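You operate a simulated robot arm through the tools that you are given. There is no shell and no other tool. Be economical: measure what you need, move in short steps, check, and stop when the job is done.

Carry out the task below with a simulated robot arm. There is one attempt and no reset: what you move stays moved.

JOB
Scrape the old crust out of the wax pot and put in a fresh cake.
Fine: heat off and wait for FIRM before you scrape; lid on the mat meanwhile, paddle back in the holder, lid on again.

The check looks at the end state, three seconds after you hand in, the way a careful person would. Anything else that was tipped, shoved, dropped, spilled or broken makes it a failure. Lids that push on must go on centred and level and be pressed home; caps that screw on are set level and turned clockwise until they are tight.

ROBOT AND FRAMES
A 7-joint arm with a two-finger parallel gripper, fixed in place. Base frame: the origin is at the foot of the arm, x ahead of it, y to its left, z up. Units: m, degrees, N and s.
With the tool pointing down near the work surface it reaches from about 0.34 to 0.78 m from the base axis. Its first joint turns from -166.0 to 166.0 degrees. Payload 3.91 kg.
The TCP is the grasp point between the finger pads, 0.03 m short of the fingertips. In the tool frame z runs along the fingers and y along their closing line. The gripper opens to 0.11 m. The fingers are 0.02 m wide and 0.01 m thick; the gripper's body (0.048 by 0.112 m) begins 0.055 m behind the TCP.
Orientation is that of the tool frame in the base frame, as a unit quaternion [w, x, y, z]. With the fingers straight down and closing along the base's y, the tool's x points along the base's -x, its y along +y and its z along -z.

CONTROLS
- The arm moves only by the tool servo_tool. Its argument "commands" is a list of rows, each a list of 6 numbers: the shift along the tool's x, y, z in m, then the turn, a rotation vector about the tool's x, y, z in degrees. In form: [[x, y, z, rx, ry, rz], ...]. A call has 1 to 10 rows; each row is the pose to reach, as a shift and turn from the pose commanded when the call began, along the tool's axes at that moment. "gripper" is the finger opening in m, from 0 to 0.11, set as the call begins (left out, the last holds). Rows are played at 5 a second. More than 0.05 m and 8.6 degrees between two rows, or a gripper value outside its range, and nothing of the call is played. Where a pose cannot be reached the arm comes as near as it can. A force on the tool above 40 N (or 10 N above the force at the start of the call, whichever is more), or a blocked arm, ends the call early, and 0.2 s more pass. The fingers move at their own pace (about 0.153 m/s each) and stop on an object; they squeeze with about 42 N. The grip force told is the motor's: it shows also when the fingers shut on nothing. Time passes only in rows, and 0.2 s behind the last, so rows that repeat a pose let the fingers close. It gives the time, the measured TCP pose, the force on the tool (base axes), the opening and the grip force at its end, in the units of the frame above (readings bear some noise).
- Cameras (640 x 400 px; columns grow to the right, rows downward): "scene" is fixed at [0.3989, -0.4996, 1.6109]; the picture's right is [0.97, 0.23, 0.00], its down [0.21, -0.89, -0.40] and it looks along [-0.09, 0.39, -0.92] (base axes); focal length 214 px, centre (320, 200). "wrist" rides on the gripper at [0.077, 0.007, -0.114] in the tool frame; the picture's right is [-0.09, 1.00, 0.00], its down [-0.80, -0.07, -0.59] and it looks along [-0.59, -0.05, 0.80] (tool axes); focal length 270 px, centre (320, 200).
- grab_frame(camera): a new picture of that camera. It takes no simulated time.
- slide_trunk(by): slides the trunk up (or, below 0, down) by that many m; the arm rides with it, the base frame stays. It gives what a move gives, with no picture.
- point_at(camera, pixels): for up to 12 pixels [column, row] of the newest picture of that camera ("zoom" is the newest enlarged one), the place [x, y, z] in the base frame of the surface seen there, good to about 0.003 m. It takes no simulated time.
- close_up(camera, box): a new picture of the part [left, top, right, bottom] of that camera's present view, enlarged. It takes no simulated time.
- hand_in(): hands the job in; it is judged then, once.

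Keep the steps short. Do not move on a guess: measure, check each grasp and each placing, and mend mistakes. In all there are 80 turns and 34 pictures (those below and enlarged ones count). Leave the gripper open and the arm clear of the work at the hand-in unless told otherwise, and finish with a single line.

The tools are called after "Emit:" by a JSON object that holds its "fn" and its "kwargs". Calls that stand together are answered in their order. servo_tool: Moves the arm, as the interface text tells. Its arguments: {"type":"object","properties":{"commands":{"type":"array","items":{"type":"array","items":{"type":"number"}}},"gripper":{"type":"number"}},"required":["commands"]} The other tools are called the same way: slide_trunk (by) slides the trunk up or down; grab_frame (camera) takes a picture; point_at (camera, pixels) gives the place of the surface under pixels of a picture; close_up (camera, box) takes an enlarged picture of a part of a camera's view; hand_in () hands the job in.

At the start:

```text
clock: 0.0
ee_pos: [0.3362, 0.2581, 1.2122]
tool_rot: [0.0, 0.0, 1.0, 0.0]
contact_force: [-0.7, -0.7, 0.0]
width: 0.1101
grasp_force: 0.1
trunk travel left (down, up): [-0.575, 0.035]
```

scene: 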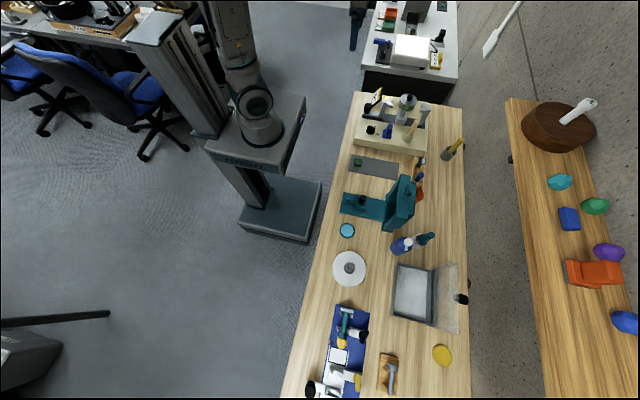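
wrist: 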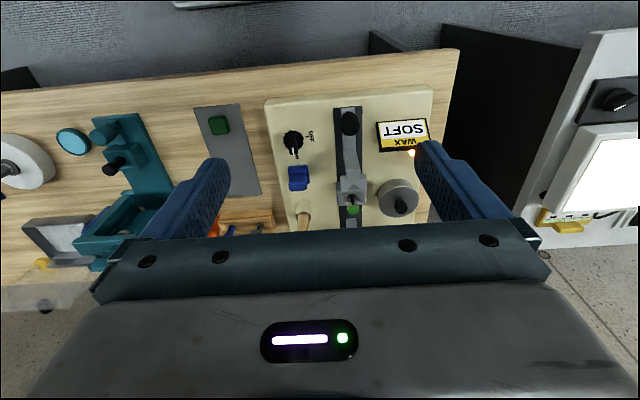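

The wax station is the cream board near scene pixel (392,125). The wrist view shows a knob with an OFF mark, a blue cake, a pot with lid and a WAX SOFT display. I'll enlarge both views.

Emit:
{"fn": "close_up", "kwargs": {"camera": "wrist", "box": [180, 70, 460, 245]}}

Emit:
{"fn": "close_up", "kwargs": {"camera": "scene", "box": [335, 80, 479, 170]}}

```text
2.29 times, centred on (320, 158) of wrist
```

zoom: 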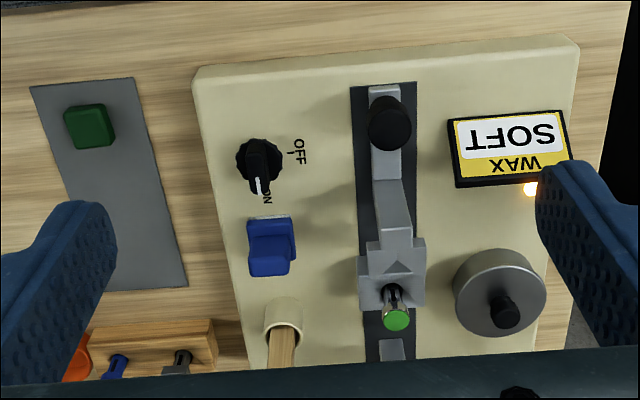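

```text
4.44 times, centred on (407, 125) of scene
```

zoom: 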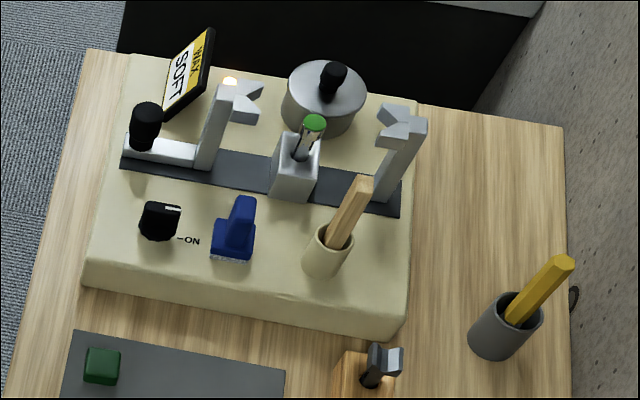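

I'll measure the key parts in the scene zoom.

Emit:
{"fn": "point_at", "kwargs": {"camera": "zoom", "pixels": [[160, 220], [232, 240], [327, 250], [362, 190], [333, 75], [300, 105], [313, 122], [147, 118], [103, 362], [230, 370], [130, 290], [190, 75]]}}

```text
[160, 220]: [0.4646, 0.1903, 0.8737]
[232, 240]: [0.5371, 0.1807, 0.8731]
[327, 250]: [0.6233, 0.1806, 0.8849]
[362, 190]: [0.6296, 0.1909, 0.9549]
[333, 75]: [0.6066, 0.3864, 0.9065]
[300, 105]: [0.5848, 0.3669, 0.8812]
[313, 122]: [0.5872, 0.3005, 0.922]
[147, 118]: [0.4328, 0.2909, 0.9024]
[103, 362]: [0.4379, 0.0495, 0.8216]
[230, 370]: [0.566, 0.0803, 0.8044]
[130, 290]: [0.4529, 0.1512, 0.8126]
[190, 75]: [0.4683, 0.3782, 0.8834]
```

Board top seems near z 0.85. I'll lower the tool by 0.13 m for a closer view, staying well above everything.

Emit:
{"fn": "servo_tool", "kwargs": {"commands": [[0, 0, 0.04, 0, 0, 0], [0, 0, 0.08, 0, 0, 0], [0, 0, 0.12, 0, 0, 0], [0, 0, 0.12, 0, 0, 0]]}}

Emit:
{"fn": "grab_frame", "kwargs": {"camera": "wrist"}}

```text
clock: 1.0
ee_pos: [0.3362, 0.2602, 1.0933]
tool_rot: [0.0, 0.0, 1.0, 0.0]
contact_force: [0.9, -0.5, 0.1]
width: 0.1098
grasp_force: 0.1
trunk travel left (down, up): [-0.575, 0.035]
```

```text
29 pictures are left
```

wrist: 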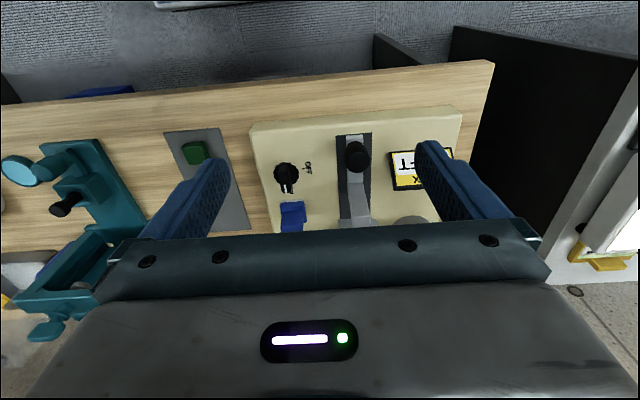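

The hand hides the far half. I'll shift 0.2 m in +x at this height to view pot, cake and paddle.

Emit:
{"fn": "servo_tool", "kwargs": {"commands": [[-0.045, 0, 0, 0, 0, 0], [-0.09, 0, 0, 0, 0, 0], [-0.135, 0, 0, 0, 0, 0], [-0.18, 0, 0, 0, 0, 0], [-0.2, 0, 0, 0, 0, 0]]}}

Emit:
{"fn": "close_up", "kwargs": {"camera": "wrist", "box": [120, 0, 520, 250]}}

```text
clock: 2.2
ee_pos: [0.5389, 0.2583, 1.0926]
tool_rot: [0.0, 0.0, 1.0, 0.0]
contact_force: [0.7, 0.3, -0.4]
width: 0.1099
grasp_force: 0.1
trunk travel left (down, up): [-0.575, 0.035]
```

```text
1.60 times, centred on (320, 125) of wrist
```

zoom: 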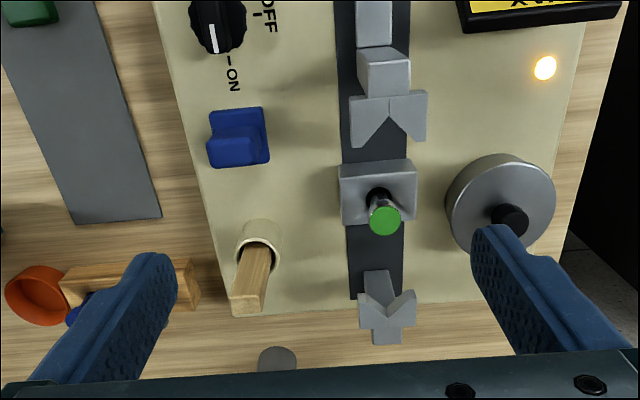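

I'll measure the parts precisely in this zoom.

Emit:
{"fn": "point_at", "kwargs": {"camera": "zoom", "pixels": [[222, 122], [255, 155], [232, 152], [470, 200], [530, 170], [511, 219], [548, 205], [260, 235], [248, 295], [215, 30], [300, 200], [110, 200]]}}

Emit:
{"fn": "close_up", "kwargs": {"camera": "wrist", "box": [230, 0, 310, 50]}}

Emit:
{"fn": "close_up", "kwargs": {"camera": "wrist", "box": [230, 60, 390, 160]}}

```text
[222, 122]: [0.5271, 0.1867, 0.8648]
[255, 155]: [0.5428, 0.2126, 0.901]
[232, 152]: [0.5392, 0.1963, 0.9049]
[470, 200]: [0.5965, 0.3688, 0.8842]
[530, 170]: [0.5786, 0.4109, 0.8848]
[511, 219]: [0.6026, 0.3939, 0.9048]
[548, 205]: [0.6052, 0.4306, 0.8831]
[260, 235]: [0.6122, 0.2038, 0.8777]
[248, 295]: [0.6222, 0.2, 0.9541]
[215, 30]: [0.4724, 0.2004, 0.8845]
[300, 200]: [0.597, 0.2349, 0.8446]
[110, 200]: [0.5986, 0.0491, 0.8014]
```

```text
8.00 times, centred on (270, 25) of wrist
```

zoom: 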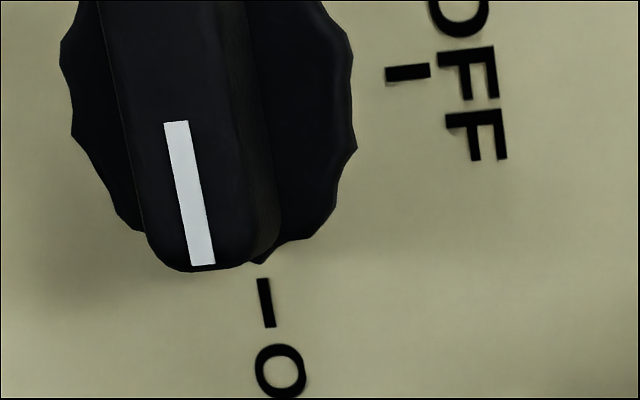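

```text
4.00 times, centred on (310, 110) of wrist
```

zoom: 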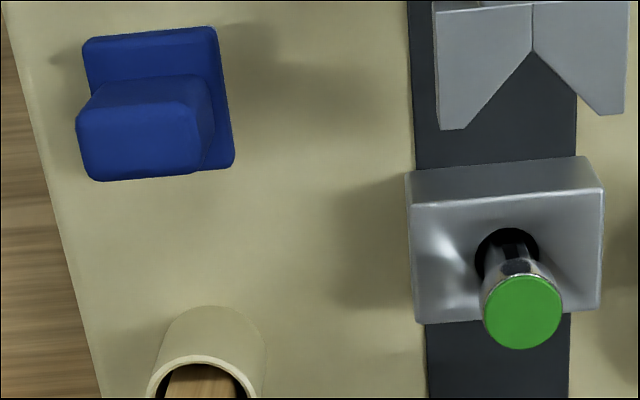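

Knob's white line points to ON (+x); OFF tick lies on its +y side, so it needs about 90° counterclockwise seen from above. I'll move to (0.46, 0.195, 1.03) for a closer look at the knob and the green block.

Emit:
{"fn": "servo_tool", "kwargs": {"commands": [[0.04, -0.03, 0, 0, 0, 0], [0.08, -0.063, 0, 0, 0, 0], [0.09, -0.063, 0.04, 0, 0, 0], [0.09, -0.063, 0.06, 0, 0, 0]]}}

Emit:
{"fn": "close_up", "kwargs": {"camera": "wrist", "box": [160, 0, 480, 200]}}

```text
refused: row 2 steps farther than a row can; nothing moved
```

```text
2.00 times, centred on (320, 100) of wrist
```

zoom: 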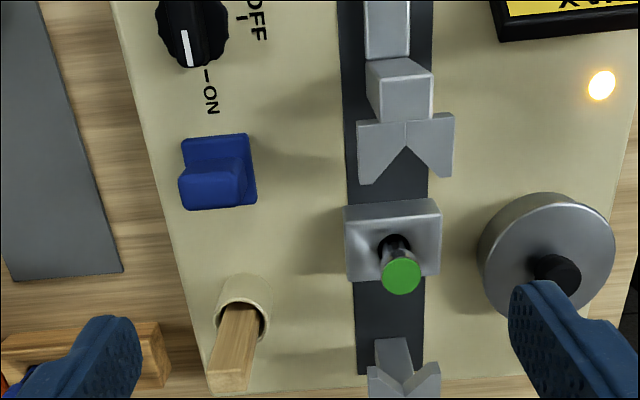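

A step was too long; same move with smaller steps.

Emit:
{"fn": "servo_tool", "kwargs": {"commands": [[0.03, -0.02, 0, 0, 0, 0], [0.06, -0.045, 0, 0, 0, 0], [0.09, -0.063, 0.02, 0, 0, 0], [0.09, -0.063, 0.06, 0, 0, 0]]}}

Emit:
{"fn": "grab_frame", "kwargs": {"camera": "wrist"}}

```text
clock: 3.2
ee_pos: [0.4478, 0.1936, 1.0336]
tool_rot: [0.0, 0.0, 1.0, 0.0]
contact_force: [0.8, 0.0, -1.1]
width: 0.11
grasp_force: 0.0
trunk travel left (down, up): [-0.575, 0.035]
```

```text
24 pictures are left
```

wrist: 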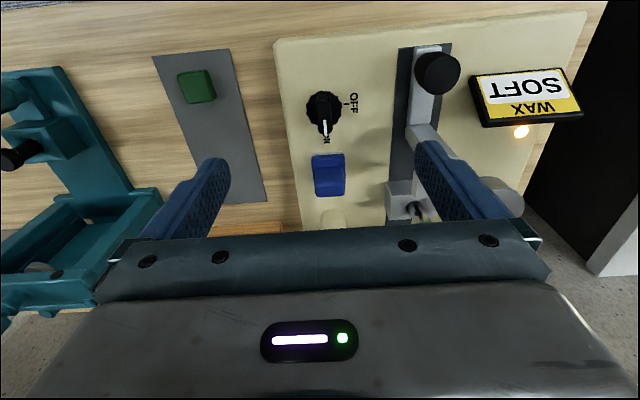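

Measure knob (around 323,110) and the green block (196,86).

Emit:
{"fn": "point_at", "kwargs": {"camera": "wrist", "pixels": [[324, 98], [324, 112], [325, 124], [319, 112], [330, 112], [308, 108], [339, 108], [184, 75], [196, 86], [210, 96], [336, 193], [250, 190]]}}

Emit:
{"fn": "close_up", "kwargs": {"camera": "wrist", "box": [284, 80, 364, 130]}}

```text
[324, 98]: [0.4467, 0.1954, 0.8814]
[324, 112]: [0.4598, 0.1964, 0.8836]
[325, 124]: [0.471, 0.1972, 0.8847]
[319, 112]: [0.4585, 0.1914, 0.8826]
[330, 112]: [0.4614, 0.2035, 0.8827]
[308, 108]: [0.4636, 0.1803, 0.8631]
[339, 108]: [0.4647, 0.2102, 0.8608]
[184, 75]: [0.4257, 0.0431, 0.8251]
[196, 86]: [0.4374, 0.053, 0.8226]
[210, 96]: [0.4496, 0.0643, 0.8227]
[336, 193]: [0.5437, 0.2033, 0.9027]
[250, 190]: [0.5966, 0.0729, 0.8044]
```

```text
8.00 times, centred on (324, 105) of wrist
```

zoom: 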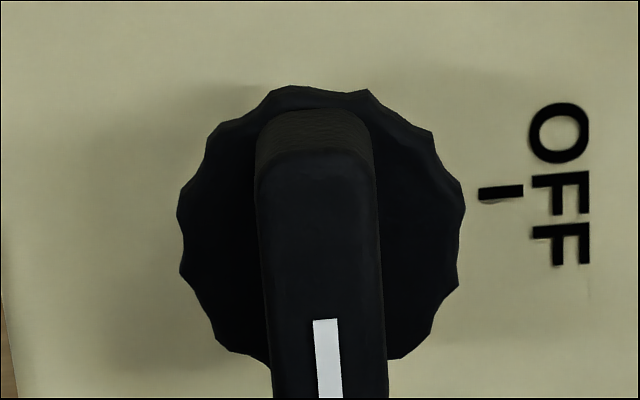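

Knob bar: centre about (0.461, 0.196), top 0.885, about 4° yaw. I'll narrow the gripper to 0.05 and descend to TCP z≈0.90 in yaw with the bar.

Emit:
{"fn": "servo_tool", "kwargs": {"commands": [[-0.014, 0.002, 0.03, 0, 0, -4], [-0.014, 0.002, 0.07, 0, 0, -4], [-0.014, 0.002, 0.1, 0, 0, -4], [-0.014, 0.002, 0.12, 0, 0, -4], [-0.014, 0.002, 0.134, 0, 0, -4], [-0.014, 0.002, 0.134, 0, 0, -4]], "gripper": 0.05}}

```text
clock: 4.6
ee_pos: [0.4606, 0.1955, 0.8985]
tool_rot: [0.0, -0.035, 0.999, 0.0]
contact_force: [0.2, -0.1, 0.5]
width: 0.0501
grasp_force: 0.1
trunk travel left (down, up): [-0.575, 0.035]
```

In place with no contact. Close on the bar.

Emit:
{"fn": "servo_tool", "kwargs": {"commands": [[0, 0, 0, 0, 0, 0], [0, 0, 0, 0, 0, 0], [0, 0, 0, 0, 0, 0]], "gripper": 0.0}}

```text
clock: 5.4
ee_pos: [0.4609, 0.1968, 0.898]
tool_rot: [-0.001, -0.034, 0.999, 0.0]
contact_force: [0.2, 2.3, -5.1]
width: 0.0146
grasp_force: 45.0
trunk travel left (down, up): [-0.575, 0.035]
```

Gripped at 14.6 mm. Turn counterclockwise (tool rz negative), in 8° steps.

Emit:
{"fn": "servo_tool", "kwargs": {"commands": [[0, 0, 0, 0, 0, -8], [0, 0, 0, 0, 0, -16], [0, 0, 0, 0, 0, -24], [0, 0, 0, 0, 0, -32], [0, 0, 0, 0, 0, -40], [0, 0, 0, 0, 0, -48], [0, 0, 0, 0, 0, -56], [0, 0, 0, 0, 0, -64], [0, 0, 0, 0, 0, -72], [0, 0, 0, 0, 0, -80]]}}

```text
clock: 7.6
ee_pos: [0.4647, 0.1914, 0.8991]
tool_rot: [0.0, -0.668, 0.744, -0.001]
contact_force: [22.3, -25.5, 5.1]
width: 0.0148
grasp_force: 44.7
trunk travel left (down, up): [-0.575, 0.035]
```

The turn is about 84° in, but side force has built up since my grip was ~5 mm off the knob's axis. I'll relieve by shifting (+5,-5 mm) and then finish the turn by 8°.

Emit:
{"fn": "servo_tool", "kwargs": {"commands": [[0.0045, -0.0055, 0, 0, 0, 0], [0.0045, -0.0055, 0, 0, 0, -5], [0.0045, -0.0055, 0, 0, 0, -10], [0.0045, -0.0055, 0, 0, 0, -10]]}}

Emit:
{"fn": "close_up", "kwargs": {"camera": "scene", "box": [335, 80, 479, 170]}}

```text
clock: 8.6
ee_pos: [0.4644, 0.1925, 0.8998]
tool_rot: [-0.002, 0.731, -0.682, -0.001]
contact_force: [-0.2, -3.0, 4.3]
width: 0.016
grasp_force: 44.7
trunk travel left (down, up): [-0.575, 0.035]
```

```text
4.44 times, centred on (407, 125) of scene
```

zoom: 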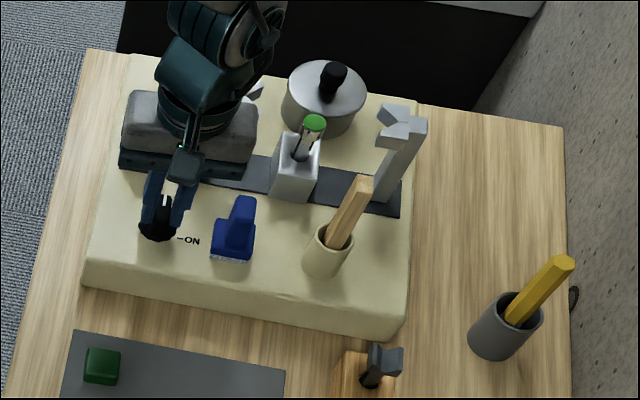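

Knob turned. Release, rise 0.14 m, then turn the hand back.

Emit:
{"fn": "servo_tool", "kwargs": {"commands": [[0, 0, 0, 0, 0, 0], [0, 0, -0.01, 0, 0, 0], [0, 0, -0.05, 0, 0, 0], [0, 0, -0.1, 0, 0, 0], [0, 0, -0.14, 0, 0, 0], [0, 0, -0.14, 0, 0, 8], [0, 0, -0.14, 0, 0, 16], [0, 0, -0.14, 0, 0, 24], [0, 0, -0.14, 0, 0, 32], [0, 0, -0.14, 0, 0, 40]], "gripper": 0.05}}

Emit:
{"fn": "servo_tool", "kwargs": {"commands": [[0, 0, 0, 0, 0, 8], [0, 0, 0, 0, 0, 16], [0, 0, 0, 0, 0, 24], [0, 0, 0, 0, 0, 32], [0, 0, 0, 0, 0, 40], [0, 0, 0, 0, 0, 48], [0, 0, 0, 0, 0, 54], [0, 0, 0, 0, 0, 54]]}}

Emit:
{"fn": "grab_frame", "kwargs": {"camera": "wrist"}}

```text
clock: 10.8
ee_pos: [0.4665, 0.1913, 1.0387]
tool_rot: [0.0, -0.454, 0.891, 0.0]
contact_force: [-0.1, -0.2, 0.5]
width: 0.0498
grasp_force: 0.1
trunk travel left (down, up): [-0.575, 0.035]
```

```text
clock: 12.6
ee_pos: [0.4655, 0.1908, 1.0392]
tool_rot: [0.0, 0.001, 1.0, 0.0]
contact_force: [0.5, -0.1, -0.5]
width: 0.0503
grasp_force: 0.1
trunk travel left (down, up): [-0.575, 0.035]
```

```text
21 pictures are left
```

wrist: 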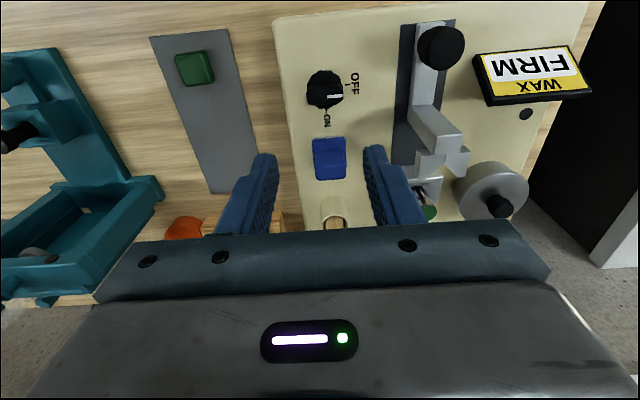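

Display reads FIRM and the lamp is out. Now go above the pot lid, around (0.608, 0.399).

Emit:
{"fn": "servo_tool", "kwargs": {"commands": [[-0.02, 0.03, 0, 0, 0, 0], [-0.04, 0.06, 0, 0, 0, 0], [-0.06, 0.09, 0, 0, 0, 0], [-0.08, 0.12, 0, 0, 0, 0], [-0.1, 0.15, 0, 0, 0, 0], [-0.12, 0.18, 0, 0, 0, 0], [-0.142, 0.208, 0, 0, 0, 0], [-0.142, 0.208, 0, 0, 0, 0]], "gripper": 0.09}}

Emit:
{"fn": "grab_frame", "kwargs": {"camera": "wrist"}}

```text
clock: 14.4
ee_pos: [0.6093, 0.4003, 1.0399]
tool_rot: [0.0, 0.0, 1.0, 0.001]
contact_force: [-0.1, -0.1, -0.5]
width: 0.0899
grasp_force: 0.0
trunk travel left (down, up): [-0.575, 0.035]
```

```text
20 pictures are left
```

wrist: 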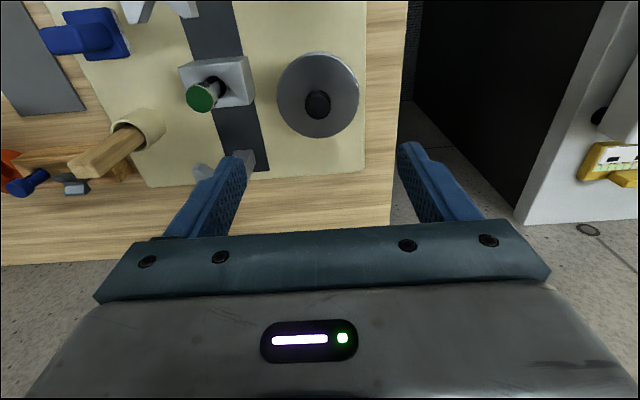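

Measure the lid rim and its knob, and the paddle.

Emit:
{"fn": "point_at", "kwargs": {"camera": "wrist", "pixels": [[318, 98], [318, 108], [308, 104], [328, 104], [282, 95], [355, 95], [318, 60], [318, 130], [318, 80], [85, 165], [125, 140], [153, 125]]}}

Emit:
{"fn": "close_up", "kwargs": {"camera": "wrist", "box": [260, 40, 388, 120]}}

```text
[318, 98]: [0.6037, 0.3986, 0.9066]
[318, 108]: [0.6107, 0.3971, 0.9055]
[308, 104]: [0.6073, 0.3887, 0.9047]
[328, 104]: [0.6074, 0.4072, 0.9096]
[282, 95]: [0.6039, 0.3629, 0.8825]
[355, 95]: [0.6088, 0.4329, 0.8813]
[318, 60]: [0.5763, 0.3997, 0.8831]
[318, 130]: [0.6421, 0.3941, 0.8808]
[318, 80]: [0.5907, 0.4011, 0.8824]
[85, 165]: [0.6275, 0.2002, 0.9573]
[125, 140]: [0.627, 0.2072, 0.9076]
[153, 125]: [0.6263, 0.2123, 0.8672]
```

```text
5.00 times, centred on (324, 80) of wrist
```

zoom: 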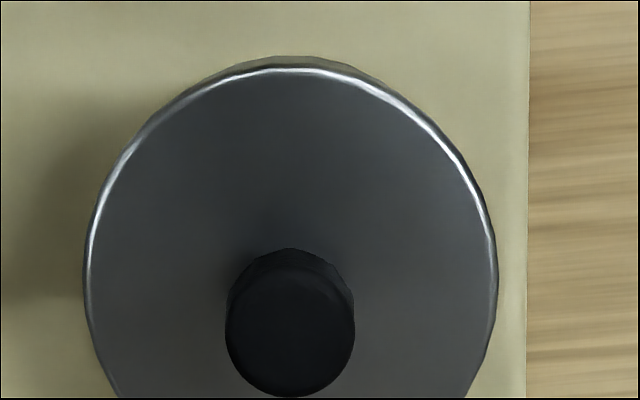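

Lid centre (0.608, 0.398), top 0.8825; knob Ø22 mm, top 0.907. Descend to TCP z 0.916, then close.

Emit:
{"fn": "servo_tool", "kwargs": {"commands": [[0.001, -0.001, 0.04, 0, 0, 0], [0.001, -0.001, 0.08, 0, 0, 0], [0.001, -0.001, 0.11, 0, 0, 0], [0.001, -0.001, 0.123, 0, 0, 0], [0.001, -0.001, 0.123, 0, 0, 0]], "gripper": 0.05}}

Emit:
{"fn": "servo_tool", "kwargs": {"commands": [[0, 0, 0, 0, 0, 0], [0, 0, 0, 0, 0, 0], [0, 0, 0, 0, 0, 0]], "gripper": 0.0}}

```text
clock: 15.6
ee_pos: [0.6083, 0.3989, 0.9157]
tool_rot: [-0.001, 0.0, 1.0, 0.0]
contact_force: [-0.7, 0.4, 0.5]
width: 0.0501
grasp_force: 0.1
trunk travel left (down, up): [-0.575, 0.035]
```

```text
clock: 16.4
ee_pos: [0.607, 0.3978, 0.9159]
tool_rot: [0.0, 0.0, 1.0, -0.001]
contact_force: [0.6, -0.5, 0.9]
width: 0.0216
grasp_force: 41.6
trunk travel left (down, up): [-0.575, 0.035]
```

Knob held at 21.6 mm. Lift straight up gently.

Emit:
{"fn": "servo_tool", "kwargs": {"commands": [[0, 0, -0.005, 0, 0, 0], [0, 0, -0.01, 0, 0, 0], [0, 0, -0.02, 0, 0, 0], [0, 0, -0.04, 0, 0, 0], [0, 0, -0.07, 0, 0, 0], [0, 0, -0.1, 0, 0, 0], [0, 0, -0.13, 0, 0, 0]]}}

Emit:
{"fn": "grab_frame", "kwargs": {"camera": "scene"}}

```text
clock: 18.0
ee_pos: [0.606, 0.3978, 1.0461]
tool_rot: [0.0, 0.001, 1.0, 0.0]
contact_force: [-0.1, -0.8, -0.7]
width: 0.0217
grasp_force: 42.2
trunk travel left (down, up): [-0.575, 0.035]
```

```text
18 pictures are left
```

scene: 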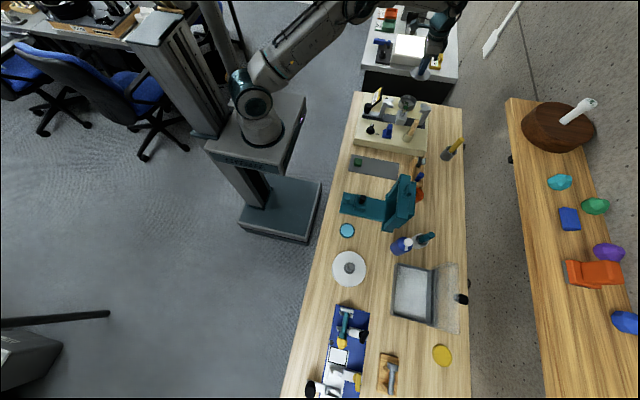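

Lid is off. Measure the mat corners and the pot in the scene picture.

Emit:
{"fn": "point_at", "kwargs": {"camera": "scene", "pixels": [[352, 157], [397, 163], [350, 171], [396, 177], [375, 166], [407, 103], [404, 101], [410, 104], [361, 162]]}}

Emit:
{"fn": "close_up", "kwargs": {"camera": "scene", "box": [340, 80, 468, 160]}}

```text
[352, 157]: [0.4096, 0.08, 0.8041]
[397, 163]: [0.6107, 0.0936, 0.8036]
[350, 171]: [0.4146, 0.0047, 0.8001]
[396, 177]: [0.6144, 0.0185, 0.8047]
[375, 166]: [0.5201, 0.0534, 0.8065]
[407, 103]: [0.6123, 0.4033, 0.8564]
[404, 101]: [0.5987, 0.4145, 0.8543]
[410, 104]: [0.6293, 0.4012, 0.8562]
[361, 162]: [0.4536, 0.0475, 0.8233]
```

```text
5.00 times, centred on (404, 120) of scene
```

zoom: 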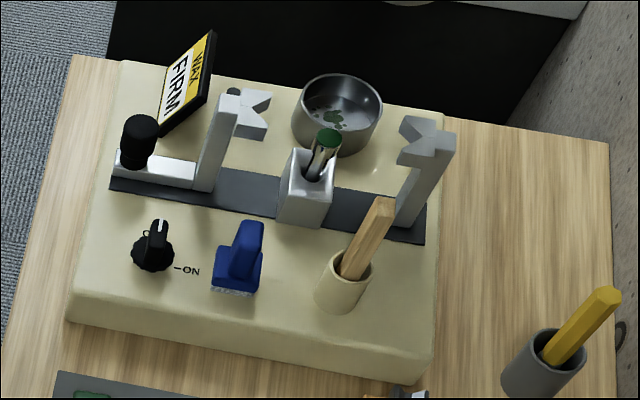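

The pot floor at z≈0.856 carries a green crust; the cake is the green block. The mat spans x 0.41–0.61, y 0.01–0.09. I'll carry the lid to (0.55, 0.053) at this height.

Emit:
{"fn": "servo_tool", "kwargs": {"commands": [[0.007, -0.04, 0, 0, 0, 0], [0.014, -0.08, 0, 0, 0, 0], [0.021, -0.12, 0, 0, 0, 0], [0.028, -0.16, 0, 0, 0, 0], [0.035, -0.2, 0, 0, 0, 0], [0.042, -0.24, 0, 0, 0, 0], [0.049, -0.28, 0, 0, 0, 0], [0.056, -0.32, 0, 0, 0, 0], [0.057, -0.345, 0, 0, 0, 0], [0.057, -0.345, 0, 0, 0, 0]]}}

Emit:
{"fn": "servo_tool", "kwargs": {"commands": [[0, 0, 0.045, 0, 0, 0], [0, 0, 0.09, 0, 0, 0], [0, 0, 0.13, 0, 0, 0], [0, 0, 0.16, 0, 0, 0], [0, 0, 0.18, 0, 0, 0], [0, 0, 0.18, 0, 0, 0]]}}

Emit:
{"fn": "grab_frame", "kwargs": {"camera": "wrist"}}

```text
clock: 20.2
ee_pos: [0.5535, 0.054, 1.0439]
tool_rot: [0.0, 0.001, 1.0, 0.0]
contact_force: [0.2, 0.2, -0.5]
width: 0.0217
grasp_force: 41.5
trunk travel left (down, up): [-0.575, 0.035]
```

```text
clock: 21.6
ee_pos: [0.5509, 0.0538, 0.8653]
tool_rot: [0.0, 0.0, 1.0, 0.001]
contact_force: [0.4, -0.7, -1.0]
width: 0.0219
grasp_force: 42.3
trunk travel left (down, up): [-0.575, 0.035]
```

```text
16 pictures are left
```

wrist: 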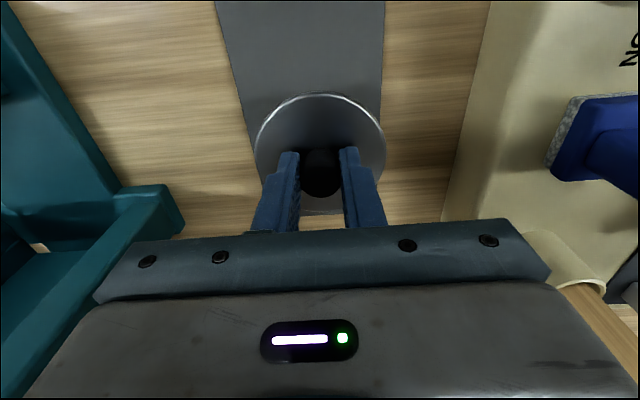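

Lid is centred over the mat. Lower in small steps and read the force.

Emit:
{"fn": "servo_tool", "kwargs": {"commands": [[0, 0, 0.004, 0, 0, 0], [0, 0, 0.008, 0, 0, 0], [0, 0, 0.011, 0, 0, 0], [0, 0, 0.013, 0, 0, 0], [0, 0, 0.013, 0, 0, 0]]}}

```text
clock: 22.8
ee_pos: [0.5496, 0.0522, 0.8537]
tool_rot: [0.0, 0.001, 1.0, 0.0]
contact_force: [-0.3, 0.7, -0.7]
width: 0.0219
grasp_force: 42.4
trunk travel left (down, up): [-0.575, 0.035]
```

Emit:
{"fn": "servo_tool", "kwargs": {"commands": [[0, 0, 0.002, 0, 0, 0], [0, 0, 0.004, 0, 0, 0], [0, 0, 0.006, 0, 0, 0], [0, 0, 0.006, 0, 0, 0]]}}

```text
clock: 23.8
ee_pos: [0.5506, 0.0542, 0.8482]
tool_rot: [0.001, 0.0, 1.0, 0.0]
contact_force: [-1.7, 0.4, 18.4]
width: 0.0217
grasp_force: 41.7
trunk travel left (down, up): [-0.575, 0.035]
```

Contact (18 N) at TCP z 0.848: lid sits on the mat. Open slightly and rise.

Emit:
{"fn": "servo_tool", "kwargs": {"commands": [[0, 0, -0.001, 0, 0, 0], [0, 0, -0.001, 0, 0, 0], [0, 0, -0.03, 0, 0, 0], [0, 0, -0.08, 0, 0, 0], [0, 0, -0.13, 0, 0, 0], [0, 0, -0.18, 0, 0, 0], [0, 0, -0.18, 0, 0, 0]], "gripper": 0.06}}

Emit:
{"fn": "grab_frame", "kwargs": {"camera": "wrist"}}

```text
clock: 25.4
ee_pos: [0.5509, 0.0541, 1.0285]
tool_rot: [0.0, 0.0, 1.0, 0.0]
contact_force: [0.1, -0.1, 0.4]
width: 0.0601
grasp_force: 0.1
trunk travel left (down, up): [-0.575, 0.035]
```

```text
15 pictures are left
```

wrist: 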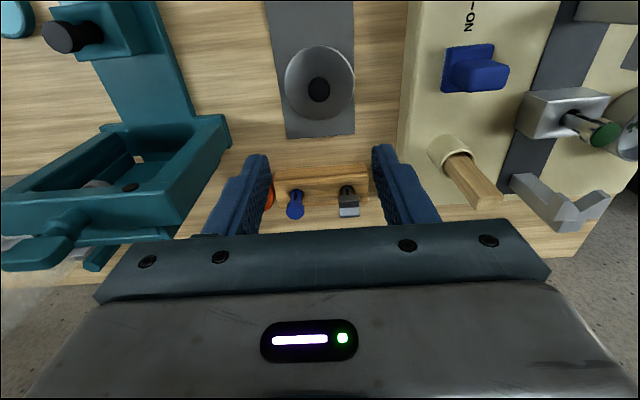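

Lid rests flat on the mat. Now measure the paddle and holder (around 465,175).

Emit:
{"fn": "point_at", "kwargs": {"camera": "wrist", "pixels": [[490, 202], [480, 188], [468, 172], [456, 158], [474, 190], [488, 178], [444, 137], [430, 155], [470, 150], [320, 88], [340, 60]]}}

Emit:
{"fn": "close_up", "kwargs": {"camera": "wrist", "box": [400, 110, 528, 190]}}

```text
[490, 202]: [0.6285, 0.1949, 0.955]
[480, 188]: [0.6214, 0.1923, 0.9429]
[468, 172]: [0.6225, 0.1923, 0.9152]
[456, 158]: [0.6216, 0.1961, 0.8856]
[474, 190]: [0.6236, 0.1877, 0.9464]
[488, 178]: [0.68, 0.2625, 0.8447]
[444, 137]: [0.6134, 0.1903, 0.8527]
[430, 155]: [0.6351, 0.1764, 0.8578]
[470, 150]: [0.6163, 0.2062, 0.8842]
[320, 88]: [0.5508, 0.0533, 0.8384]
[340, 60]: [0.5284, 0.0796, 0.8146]
```

```text
5.00 times, centred on (464, 150) of wrist
```

zoom: 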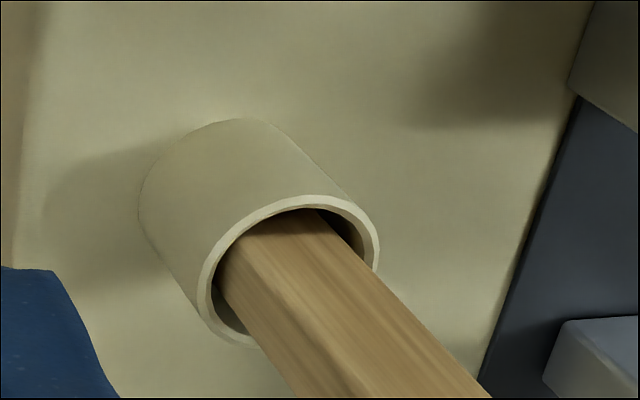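

The handle is near-vertical, top about z 0.957, at about (0.625, 0.196). I'll hover directly above it for precise centre and orientation.

Emit:
{"fn": "servo_tool", "kwargs": {"commands": [[-0.02, 0.036, -0.005, 0, 0, 0], [-0.04, 0.072, -0.01, 0, 0, 0], [-0.06, 0.108, -0.015, 0, 0, 0], [-0.073, 0.143, -0.02, 0, 0, 0], [-0.073, 0.143, -0.02, 0, 0, 0]], "gripper": 0.08}}

Emit:
{"fn": "close_up", "kwargs": {"camera": "wrist", "box": [200, 50, 440, 200]}}

```text
clock: 26.6
ee_pos: [0.6221, 0.1957, 1.045]
tool_rot: [0.0, 0.0, 1.0, 0.0]
contact_force: [0.7, 1.1, 0.9]
width: 0.0801
grasp_force: 0.1
trunk travel left (down, up): [-0.575, 0.035]
```

```text
2.67 times, centred on (320, 125) of wrist
```

zoom: 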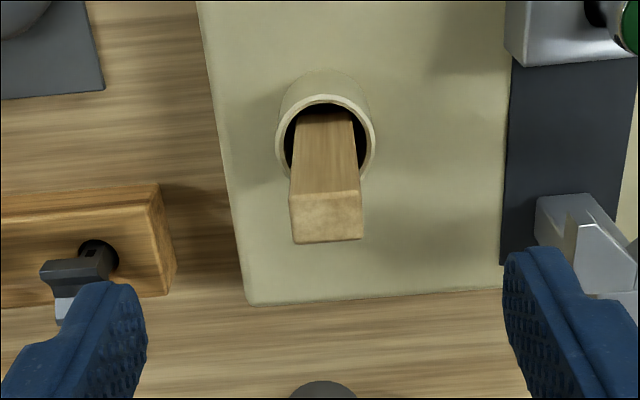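

Emit:
{"fn": "point_at", "kwargs": {"camera": "zoom", "pixels": [[296, 200], [354, 198], [299, 236], [357, 234], [326, 216], [326, 150], [326, 120], [302, 180], [352, 180], [325, 98], [280, 140], [371, 140]]}}

```text
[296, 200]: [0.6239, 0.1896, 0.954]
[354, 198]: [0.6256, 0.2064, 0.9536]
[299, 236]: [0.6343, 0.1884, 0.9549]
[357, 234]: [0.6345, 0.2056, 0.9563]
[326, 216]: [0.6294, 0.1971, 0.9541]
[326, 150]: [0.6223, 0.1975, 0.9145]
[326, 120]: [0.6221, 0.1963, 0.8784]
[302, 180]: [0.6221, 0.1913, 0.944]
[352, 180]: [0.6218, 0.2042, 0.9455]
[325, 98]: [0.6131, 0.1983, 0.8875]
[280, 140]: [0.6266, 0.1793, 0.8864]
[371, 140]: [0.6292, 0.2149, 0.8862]
```

Handle is vertical: centre (0.629, 0.197), 18 mm in y, top 0.955; holder rim 0.886. Descend to TCP z 0.93 with 0.05 opening and close.

Emit:
{"fn": "servo_tool", "kwargs": {"commands": [[-0.006, 0.001, 0.04, 0, 0, 0], [-0.006, 0.001, 0.07, 0, 0, 0], [-0.006, 0.001, 0.1, 0, 0, 0], [-0.006, 0.001, 0.116, 0, 0, 0], [-0.006, 0.001, 0.116, 0, 0, 0]], "gripper": 0.05}}

Emit:
{"fn": "servo_tool", "kwargs": {"commands": [[0, 0, 0, 0, 0, 0], [0, 0, 0, 0, 0, 0], [0, 0, 0, 0, 0, 0]], "gripper": 0.0}}

```text
clock: 27.8
ee_pos: [0.6283, 0.1971, 0.9314]
tool_rot: [0.0, 0.0, 1.0, 0.0]
contact_force: [-0.4, -0.4, 0.5]
width: 0.05
grasp_force: 0.0
trunk travel left (down, up): [-0.575, 0.035]
```

```text
clock: 28.6
ee_pos: [0.6278, 0.1976, 0.9311]
tool_rot: [-0.001, 0.0, 1.0, 0.0]
contact_force: [0.1, 0.2, 0.4]
width: 0.0211
grasp_force: 42.0
trunk travel left (down, up): [-0.575, 0.035]
```

Handle held (21 mm). Lift straight up.

Emit:
{"fn": "servo_tool", "kwargs": {"commands": [[0, 0, -0.01, 0, 0, 0], [0, 0, -0.03, 0, 0, 0], [0, 0, -0.06, 0, 0, 0], [0, 0, -0.09, 0, 0, 0], [0, 0, -0.13, 0, 0, 0], [0, 0, -0.13, 0, 0, 0]]}}

Emit:
{"fn": "close_up", "kwargs": {"camera": "scene", "box": [348, 60, 476, 140]}}

Emit:
{"fn": "close_up", "kwargs": {"camera": "wrist", "box": [200, 50, 440, 200]}}

```text
clock: 30.0
ee_pos: [0.6302, 0.1973, 1.0612]
tool_rot: [0.0, 0.0, 1.0, 0.0]
contact_force: [0.0, 0.2, -0.7]
width: 0.0211
grasp_force: 42.1
trunk travel left (down, up): [-0.575, 0.035]
```

```text
5.00 times, centred on (412, 100) of scene
```

zoom: 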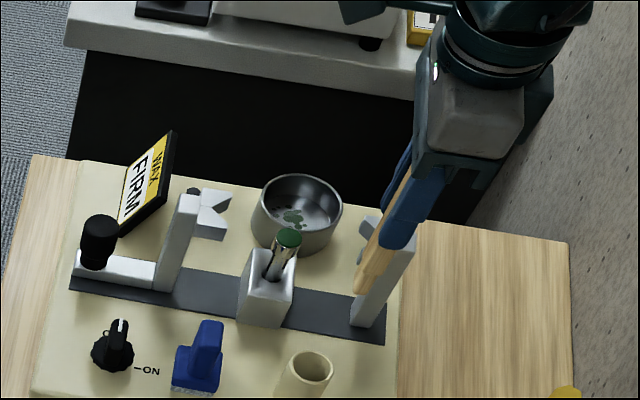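

```text
2.67 times, centred on (320, 125) of wrist
```

zoom: 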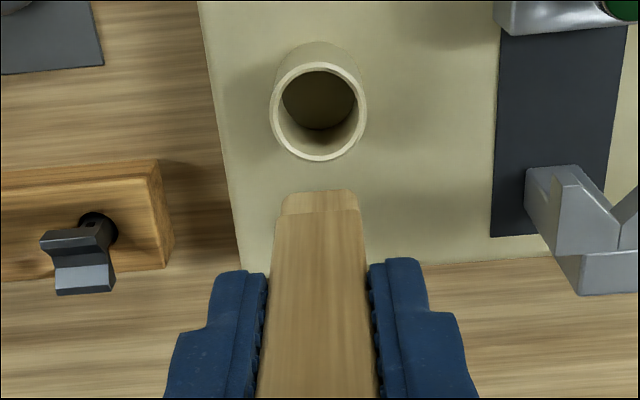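

Paddle is out and straight. Measure its tip (zoom row ~195) and refresh the pot location.

Emit:
{"fn": "point_at", "kwargs": {"camera": "zoom", "pixels": [[320, 192], [320, 205], [320, 215], [285, 205], [357, 205], [320, 260], [320, 70], [320, 100], [275, 100], [365, 100]]}}

Emit:
{"fn": "close_up", "kwargs": {"camera": "scene", "box": [395, 90, 419, 105]}}

```text
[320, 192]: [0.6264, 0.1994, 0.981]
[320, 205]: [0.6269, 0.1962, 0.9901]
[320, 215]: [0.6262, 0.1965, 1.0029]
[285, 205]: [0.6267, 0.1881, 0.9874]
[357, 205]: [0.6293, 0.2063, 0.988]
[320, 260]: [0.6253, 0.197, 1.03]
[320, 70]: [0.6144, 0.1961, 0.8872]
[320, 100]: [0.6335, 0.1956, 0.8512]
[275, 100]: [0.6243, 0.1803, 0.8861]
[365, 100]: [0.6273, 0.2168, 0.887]
```

```text
16.00 times, centred on (407, 98) of scene
```

zoom: 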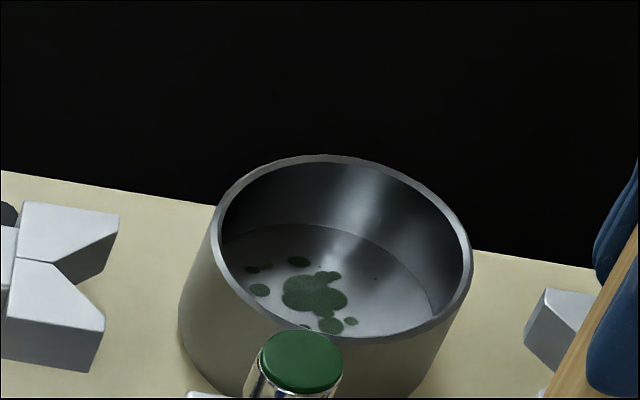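

Tip is 0.080 below the TCP. Now measure crust spots and the pot rim/floor.

Emit:
{"fn": "point_at", "kwargs": {"camera": "zoom", "pixels": [[315, 295], [260, 290], [299, 262], [252, 268], [330, 325], [350, 321], [328, 277], [400, 290], [305, 326], [225, 270], [470, 250], [325, 158]]}}

```text
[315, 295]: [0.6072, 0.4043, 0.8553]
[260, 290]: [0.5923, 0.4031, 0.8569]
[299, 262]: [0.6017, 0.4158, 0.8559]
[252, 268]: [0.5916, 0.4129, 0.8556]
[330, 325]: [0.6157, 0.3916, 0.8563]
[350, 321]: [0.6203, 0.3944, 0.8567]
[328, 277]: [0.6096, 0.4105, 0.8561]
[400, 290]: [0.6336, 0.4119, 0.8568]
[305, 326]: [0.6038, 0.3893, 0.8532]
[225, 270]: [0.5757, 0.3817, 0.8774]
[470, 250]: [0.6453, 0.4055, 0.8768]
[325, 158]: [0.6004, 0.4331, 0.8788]
```

Floor z 0.856, pot centre (0.608, 0.398), rim 0.878; crust lies within x 0.59–0.62, y 0.385–0.417. I'll rise 4 cm and carry the paddle over the pot centre.

Emit:
{"fn": "servo_tool", "kwargs": {"commands": [[0, 0, -0.04, 0, 0, 0], [0.004, 0.04, -0.04, 0, 0, 0], [0.008, 0.08, -0.04, 0, 0, 0], [0.012, 0.12, -0.04, 0, 0, 0], [0.017, 0.16, -0.04, 0, 0, 0], [0.0215, 0.201, -0.04, 0, 0, 0], [0.0215, 0.201, 0, 0, 0, 0], [0.0215, 0.201, 0.04, 0, 0, 0], [0.0215, 0.201, 0.06, 0, 0, 0], [0.0215, 0.201, 0.06, 0, 0, 0]]}}

Emit:
{"fn": "close_up", "kwargs": {"camera": "wrist", "box": [200, 50, 440, 200]}}

```text
clock: 32.2
ee_pos: [0.605, 0.3984, 0.9994]
tool_rot: [0.0, 0.001, 1.0, 0.001]
contact_force: [0.2, 0.5, -0.6]
width: 0.0215
grasp_force: 42.1
trunk travel left (down, up): [-0.575, 0.035]
```

```text
2.67 times, centred on (320, 125) of wrist
```

zoom: 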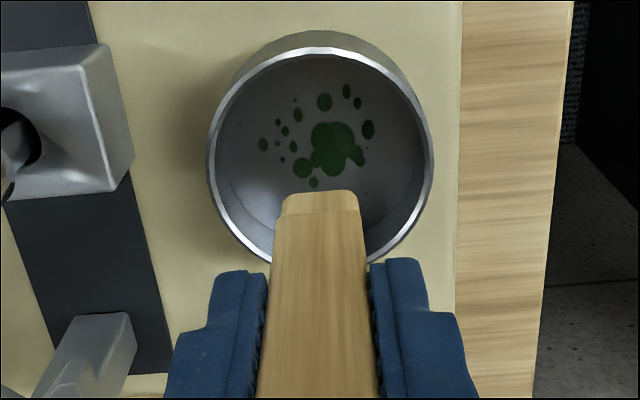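

Clear view of the crust spots. Measure their extents.

Emit:
{"fn": "point_at", "kwargs": {"camera": "zoom", "pixels": [[335, 145], [346, 90], [368, 130], [264, 144], [298, 115], [313, 183], [366, 192], [320, 62], [225, 165], [415, 150], [295, 100], [302, 167]]}}

```text
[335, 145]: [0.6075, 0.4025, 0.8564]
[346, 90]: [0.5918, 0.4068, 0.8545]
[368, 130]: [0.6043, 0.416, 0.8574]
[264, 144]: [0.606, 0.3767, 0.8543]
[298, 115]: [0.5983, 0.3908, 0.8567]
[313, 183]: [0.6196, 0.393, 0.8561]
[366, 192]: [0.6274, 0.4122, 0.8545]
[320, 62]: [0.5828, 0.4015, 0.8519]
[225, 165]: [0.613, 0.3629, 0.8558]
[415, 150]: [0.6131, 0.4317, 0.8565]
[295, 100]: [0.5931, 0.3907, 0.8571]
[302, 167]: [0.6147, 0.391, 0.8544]
```

Crust spans x 0.590–0.627, y 0.376–0.417; inner radius ≈0.032. Lower the paddle at the centre until it touches the floor.

Emit:
{"fn": "servo_tool", "kwargs": {"commands": [[0, 0, 0.03, 0, 0, 0], [0, 0, 0.05, 0, 0, 0], [0, 0, 0.06, 0, 0, 0], [0, 0, 0.063, 0, 0, 0], [0, 0, 0.065, 0, 0, 0], [0, 0, 0.065, 0, 0, 0]]}}

```text
clock: 33.6
ee_pos: [0.606, 0.3991, 0.9409]
tool_rot: [0.004, 0.0, 1.0, 0.003]
contact_force: [-0.2, -0.4, 31.9]
width: 0.0212
grasp_force: 41.2
trunk travel left (down, up): [-0.575, 0.035]
```

Touching, with 32 N; ease off 2.5 mm and stroke in ±x along the middle line.

Emit:
{"fn": "servo_tool", "kwargs": {"commands": [[0, 0, -0.0025, 0, 0, 0], [0.008, 0, -0.0025, 0, 0, 0], [0.016, 0, -0.0025, 0, 0, 0], [0.008, 0, -0.0025, 0, 0, 0], [0, 0, -0.0025, 0, 0, 0], [-0.008, 0, -0.0025, 0, 0, 0], [-0.017, 0, -0.0025, 0, 0, 0], [-0.008, 0, -0.0025, 0, 0, 0], [0, 0, -0.0025, 0, 0, 0]]}}

Emit:
{"fn": "close_up", "kwargs": {"camera": "wrist", "box": [200, 50, 440, 200]}}

```text
clock: 35.6
ee_pos: [0.6072, 0.3965, 0.9397]
tool_rot: [0.003, 0.001, 1.0, -0.001]
contact_force: [8.6, -3.7, 23.5]
width: 0.0209
grasp_force: 41.6
trunk travel left (down, up): [-0.575, 0.035]
```

```text
2.67 times, centred on (320, 125) of wrist
```

zoom: 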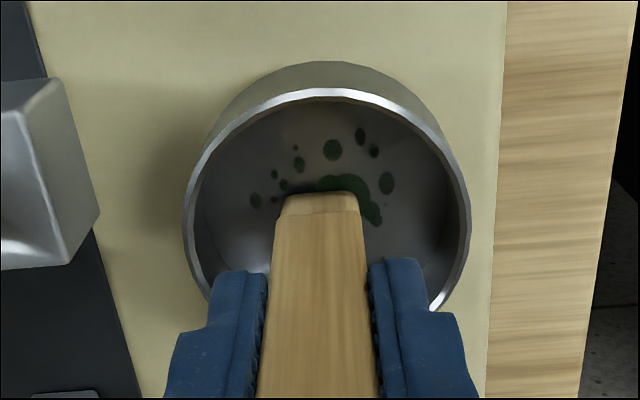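

The crust isn't visibly reduced by one pass. I'll do more strokes along three lines (y +10, 0, −12 mm) with the same press.

Emit:
{"fn": "servo_tool", "kwargs": {"commands": [[0, 0.01, 0, 0, 0, 0], [0.008, 0.01, 0, 0, 0, 0], [0.016, 0.01, 0, 0, 0, 0], [0, 0.01, 0, 0, 0, 0], [-0.016, 0.01, 0, 0, 0, 0], [0, 0.01, 0, 0, 0, 0], [0.016, 0.01, 0, 0, 0, 0], [0, 0.01, 0, 0, 0, 0], [-0.016, 0.01, 0, 0, 0, 0], [0, 0, 0, 0, 0, 0]]}}

Emit:
{"fn": "servo_tool", "kwargs": {"commands": [[0, -0.012, 0, 0, 0, 0], [0.008, -0.012, 0, 0, 0, 0], [0.016, -0.01, 0, 0, 0, 0], [0, -0.012, 0, 0, 0, 0], [-0.016, -0.01, 0, 0, 0, 0], [0, -0.012, 0, 0, 0, 0], [0.016, -0.01, 0, 0, 0, 0], [0, -0.012, 0, 0, 0, 0], [-0.016, -0.01, 0, 0, 0, 0], [0, 0, 0, 0, 0, 0]]}}

Emit:
{"fn": "servo_tool", "kwargs": {"commands": [[0.01, 0, 0, 0, 0, 0], [0.018, 0, 0, 0, 0, 0], [0, 0, 0, 0, 0, 0], [-0.018, 0, 0, 0, 0, 0], [0, 0, 0, 0, 0, 0], [0.018, 0, 0, 0, 0, 0], [0, 0, 0, 0, 0, 0], [-0.018, 0, 0, 0, 0, 0], [0, 0, 0, 0, 0, 0]]}}

Emit:
{"fn": "close_up", "kwargs": {"camera": "wrist", "box": [200, 50, 440, 200]}}

```text
clock: 37.8
ee_pos: [0.6088, 0.3953, 0.9405]
tool_rot: [0.001, 0.001, 1.0, 0.001]
contact_force: [3.3, 1.4, 21.2]
width: 0.0214
grasp_force: 41.8
trunk travel left (down, up): [-0.575, 0.035]
```

```text
clock: 40.0
ee_pos: [0.61, 0.3972, 0.9389]
tool_rot: [0.003, 0.001, 1.0, 0.001]
contact_force: [4.8, -4.7, 22.7]
width: 0.021
grasp_force: 41.8
trunk travel left (down, up): [-0.575, 0.035]
```

```text
clock: 42.0
ee_pos: [0.6097, 0.3968, 0.9382]
tool_rot: [0.001, 0.001, 1.0, -0.001]
contact_force: [1.9, -2.0, 13.9]
width: 0.0213
grasp_force: 42.4
trunk travel left (down, up): [-0.575, 0.035]
```

```text
2.67 times, centred on (320, 125) of wrist
```

zoom: 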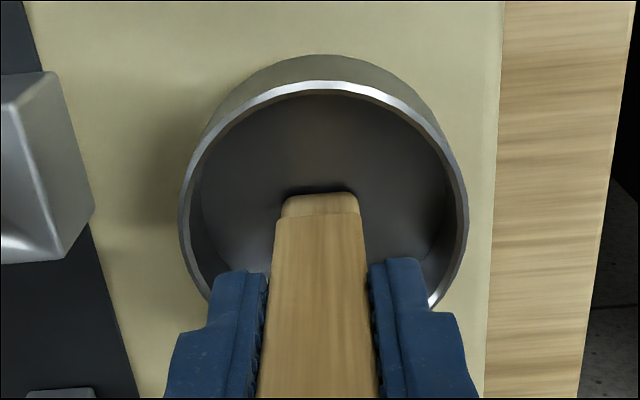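

Floor is clean. Lift the paddle out, look at the floor uncovered, then carry it back to the holder.

Emit:
{"fn": "servo_tool", "kwargs": {"commands": [[0, 0, -0.02, 0, 0, 0], [0, 0, -0.06, 0, 0, 0], [0, 0, -0.1, 0, 0, 0], [0, 0, -0.14, 0, 0, 0], [0, 0, -0.16, 0, 0, 0], [-0.004, -0.04, -0.16, 0, 0, 0], [-0.008, -0.08, -0.16, 0, 0, 0], [-0.012, -0.12, -0.16, 0, 0, 0], [-0.017, -0.16, -0.16, 0, 0, 0], [-0.0215, -0.201, -0.16, 0, 0, 0]]}}

Emit:
{"fn": "servo_tool", "kwargs": {"commands": [[0, 0, 0.03, 0, 0, 0], [0, 0, 0.06, 0, 0, 0], [0, 0, 0.085, 0, 0, 0], [0, 0, 0.085, 0, 0, 0]]}}

Emit:
{"fn": "grab_frame", "kwargs": {"camera": "wrist"}}

```text
clock: 44.2
ee_pos: [0.628, 0.1959, 1.0977]
tool_rot: [0.001, -0.001, 1.0, 0.0]
contact_force: [-0.1, 0.7, -0.8]
width: 0.0211
grasp_force: 41.8
trunk travel left (down, up): [-0.575, 0.035]
```

```text
clock: 45.2
ee_pos: [0.6283, 0.1977, 1.0125]
tool_rot: [0.0, 0.0, 1.0, 0.0]
contact_force: [-0.2, -0.2, -0.6]
width: 0.0213
grasp_force: 42.0
trunk travel left (down, up): [-0.575, 0.035]
```

```text
6 pictures are left
```

wrist: 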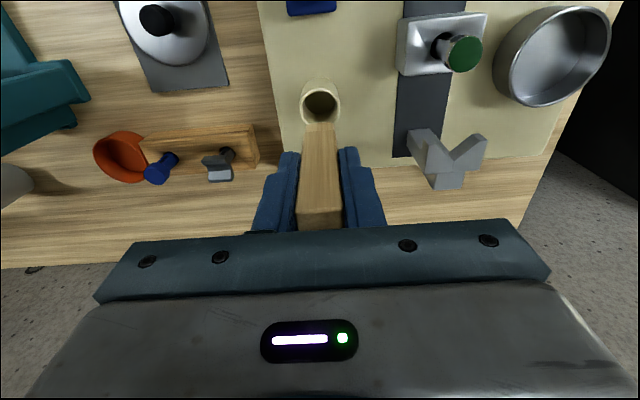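

The pot is clean throughout. Check paddle tip versus holder, and the pot rim for any shift.

Emit:
{"fn": "point_at", "kwargs": {"camera": "wrist", "pixels": [[319, 124], [319, 130], [307, 130], [331, 130], [302, 105], [339, 105], [320, 88], [320, 110], [500, 80], [606, 40], [555, 8], [545, 85]]}}

```text
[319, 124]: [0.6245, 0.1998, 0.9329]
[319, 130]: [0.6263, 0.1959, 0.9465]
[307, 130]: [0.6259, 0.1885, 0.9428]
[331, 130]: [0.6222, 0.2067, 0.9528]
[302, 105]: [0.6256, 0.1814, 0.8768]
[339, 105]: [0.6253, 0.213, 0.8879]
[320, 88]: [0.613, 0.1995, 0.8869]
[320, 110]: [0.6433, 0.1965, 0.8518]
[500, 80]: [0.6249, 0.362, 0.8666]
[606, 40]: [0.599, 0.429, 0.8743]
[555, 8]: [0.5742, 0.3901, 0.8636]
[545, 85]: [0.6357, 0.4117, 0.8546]
```

Tip is aligned as when withdrawn. Insert down, checking force near the bottom.

Emit:
{"fn": "servo_tool", "kwargs": {"commands": [[0, 0, 0.03, 0, 0, 0], [0, 0, 0.045, 0, 0, 0], [0, 0, 0.06, 0, 0, 0], [0, 0, 0.07, 0, 0, 0], [0, 0, 0.076, 0, 0, 0], [0, 0, 0.076, 0, 0, 0]]}}

```text
clock: 46.6
ee_pos: [0.6296, 0.1976, 0.938]
tool_rot: [0.0, 0.0, 1.0, -0.001]
contact_force: [0.0, -0.8, -0.5]
width: 0.0211
grasp_force: 42.1
trunk travel left (down, up): [-0.575, 0.035]
```

Emit:
{"fn": "servo_tool", "kwargs": {"commands": [[0, 0, 0.002, 0, 0, 0], [0, 0, 0.004, 0, 0, 0], [0, 0, 0.006, 0, 0, 0], [0, 0, 0.006, 0, 0, 0]]}}

```text
clock: 47.6
ee_pos: [0.6289, 0.1972, 0.9302]
tool_rot: [0.0, 0.0, 1.0, -0.001]
contact_force: [0.1, 0.4, -0.2]
width: 0.0215
grasp_force: 42.1
trunk travel left (down, up): [-0.575, 0.035]
```

Back at the original depth; 2 mm more then see, and release.

Emit:
{"fn": "servo_tool", "kwargs": {"commands": [[0, 0, 0.0015, 0, 0, 0], [0, 0, 0.003, 0, 0, 0], [0, 0, 0.003, 0, 0, 0]]}}

Emit:
{"fn": "servo_tool", "kwargs": {"commands": [[0, 0, 0, 0, 0, 0], [0, 0, 0, 0, 0, 0], [0, 0, -0.03, 0, 0, 0], [0, 0, -0.07, 0, 0, 0], [0, 0, -0.11, 0, 0, 0], [0, 0, -0.14, 0, 0, 0]], "gripper": 0.05}}

```text
clock: 48.4
ee_pos: [0.6288, 0.1986, 0.9291]
tool_rot: [0.001, 0.0, 1.0, 0.0]
contact_force: [-0.2, 0.2, 9.8]
width: 0.0213
grasp_force: 42.2
trunk travel left (down, up): [-0.575, 0.035]
```

```text
clock: 49.8
ee_pos: [0.6288, 0.1969, 1.0707]
tool_rot: [0.0, 0.0, 1.0, 0.0]
contact_force: [0.6, 0.2, -0.1]
width: 0.0499
grasp_force: 0.1
trunk travel left (down, up): [-0.575, 0.035]
```

Paddle is in the holder. Go above the green cake at (0.438, 0.054) and look.

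Emit:
{"fn": "servo_tool", "kwargs": {"commands": [[0.032, -0.024, 0, 0, 0, 0], [0.064, -0.048, 0, 0, 0, 0], [0.096, -0.072, 0, 0, 0, 0], [0.128, -0.096, 0, 0, 0, 0], [0.16, -0.12, 0, 0, 0, 0], [0.191, -0.143, 0, 0, 0, 0], [0.191, -0.143, 0.04, 0, 0, 0], [0.191, -0.143, 0.08, 0, 0, 0], [0.191, -0.143, 0.11, 0, 0, 0], [0.191, -0.143, 0.11, 0, 0, 0]], "gripper": 0.06}}

Emit:
{"fn": "grab_frame", "kwargs": {"camera": "wrist"}}

```text
clock: 52.0
ee_pos: [0.439, 0.0557, 0.9582]
tool_rot: [-0.001, -0.001, 1.0, 0.0]
contact_force: [0.3, 0.3, -0.8]
width: 0.0601
grasp_force: 0.1
trunk travel left (down, up): [-0.575, 0.035]
```

```text
5 pictures are left
```

wrist: 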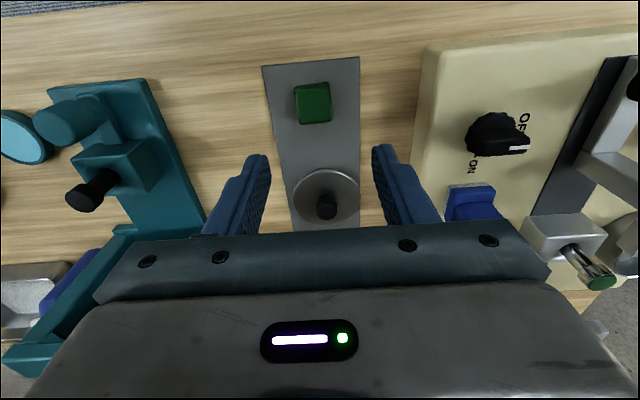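

Measure the cake's corners and the lid.

Emit:
{"fn": "point_at", "kwargs": {"camera": "wrist", "pixels": [[297, 87], [327, 84], [303, 121], [329, 119], [313, 100], [312, 116], [326, 196], [326, 210], [315, 206], [337, 206], [296, 195], [357, 190]]}}

```text
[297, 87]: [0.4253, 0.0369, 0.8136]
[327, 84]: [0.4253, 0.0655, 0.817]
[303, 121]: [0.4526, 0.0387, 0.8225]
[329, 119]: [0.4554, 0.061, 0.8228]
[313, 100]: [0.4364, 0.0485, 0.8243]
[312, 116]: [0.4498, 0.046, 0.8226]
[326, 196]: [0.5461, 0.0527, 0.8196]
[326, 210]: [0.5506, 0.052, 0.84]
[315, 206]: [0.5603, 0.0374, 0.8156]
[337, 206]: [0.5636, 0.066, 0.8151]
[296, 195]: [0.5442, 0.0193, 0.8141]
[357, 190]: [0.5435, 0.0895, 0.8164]
```

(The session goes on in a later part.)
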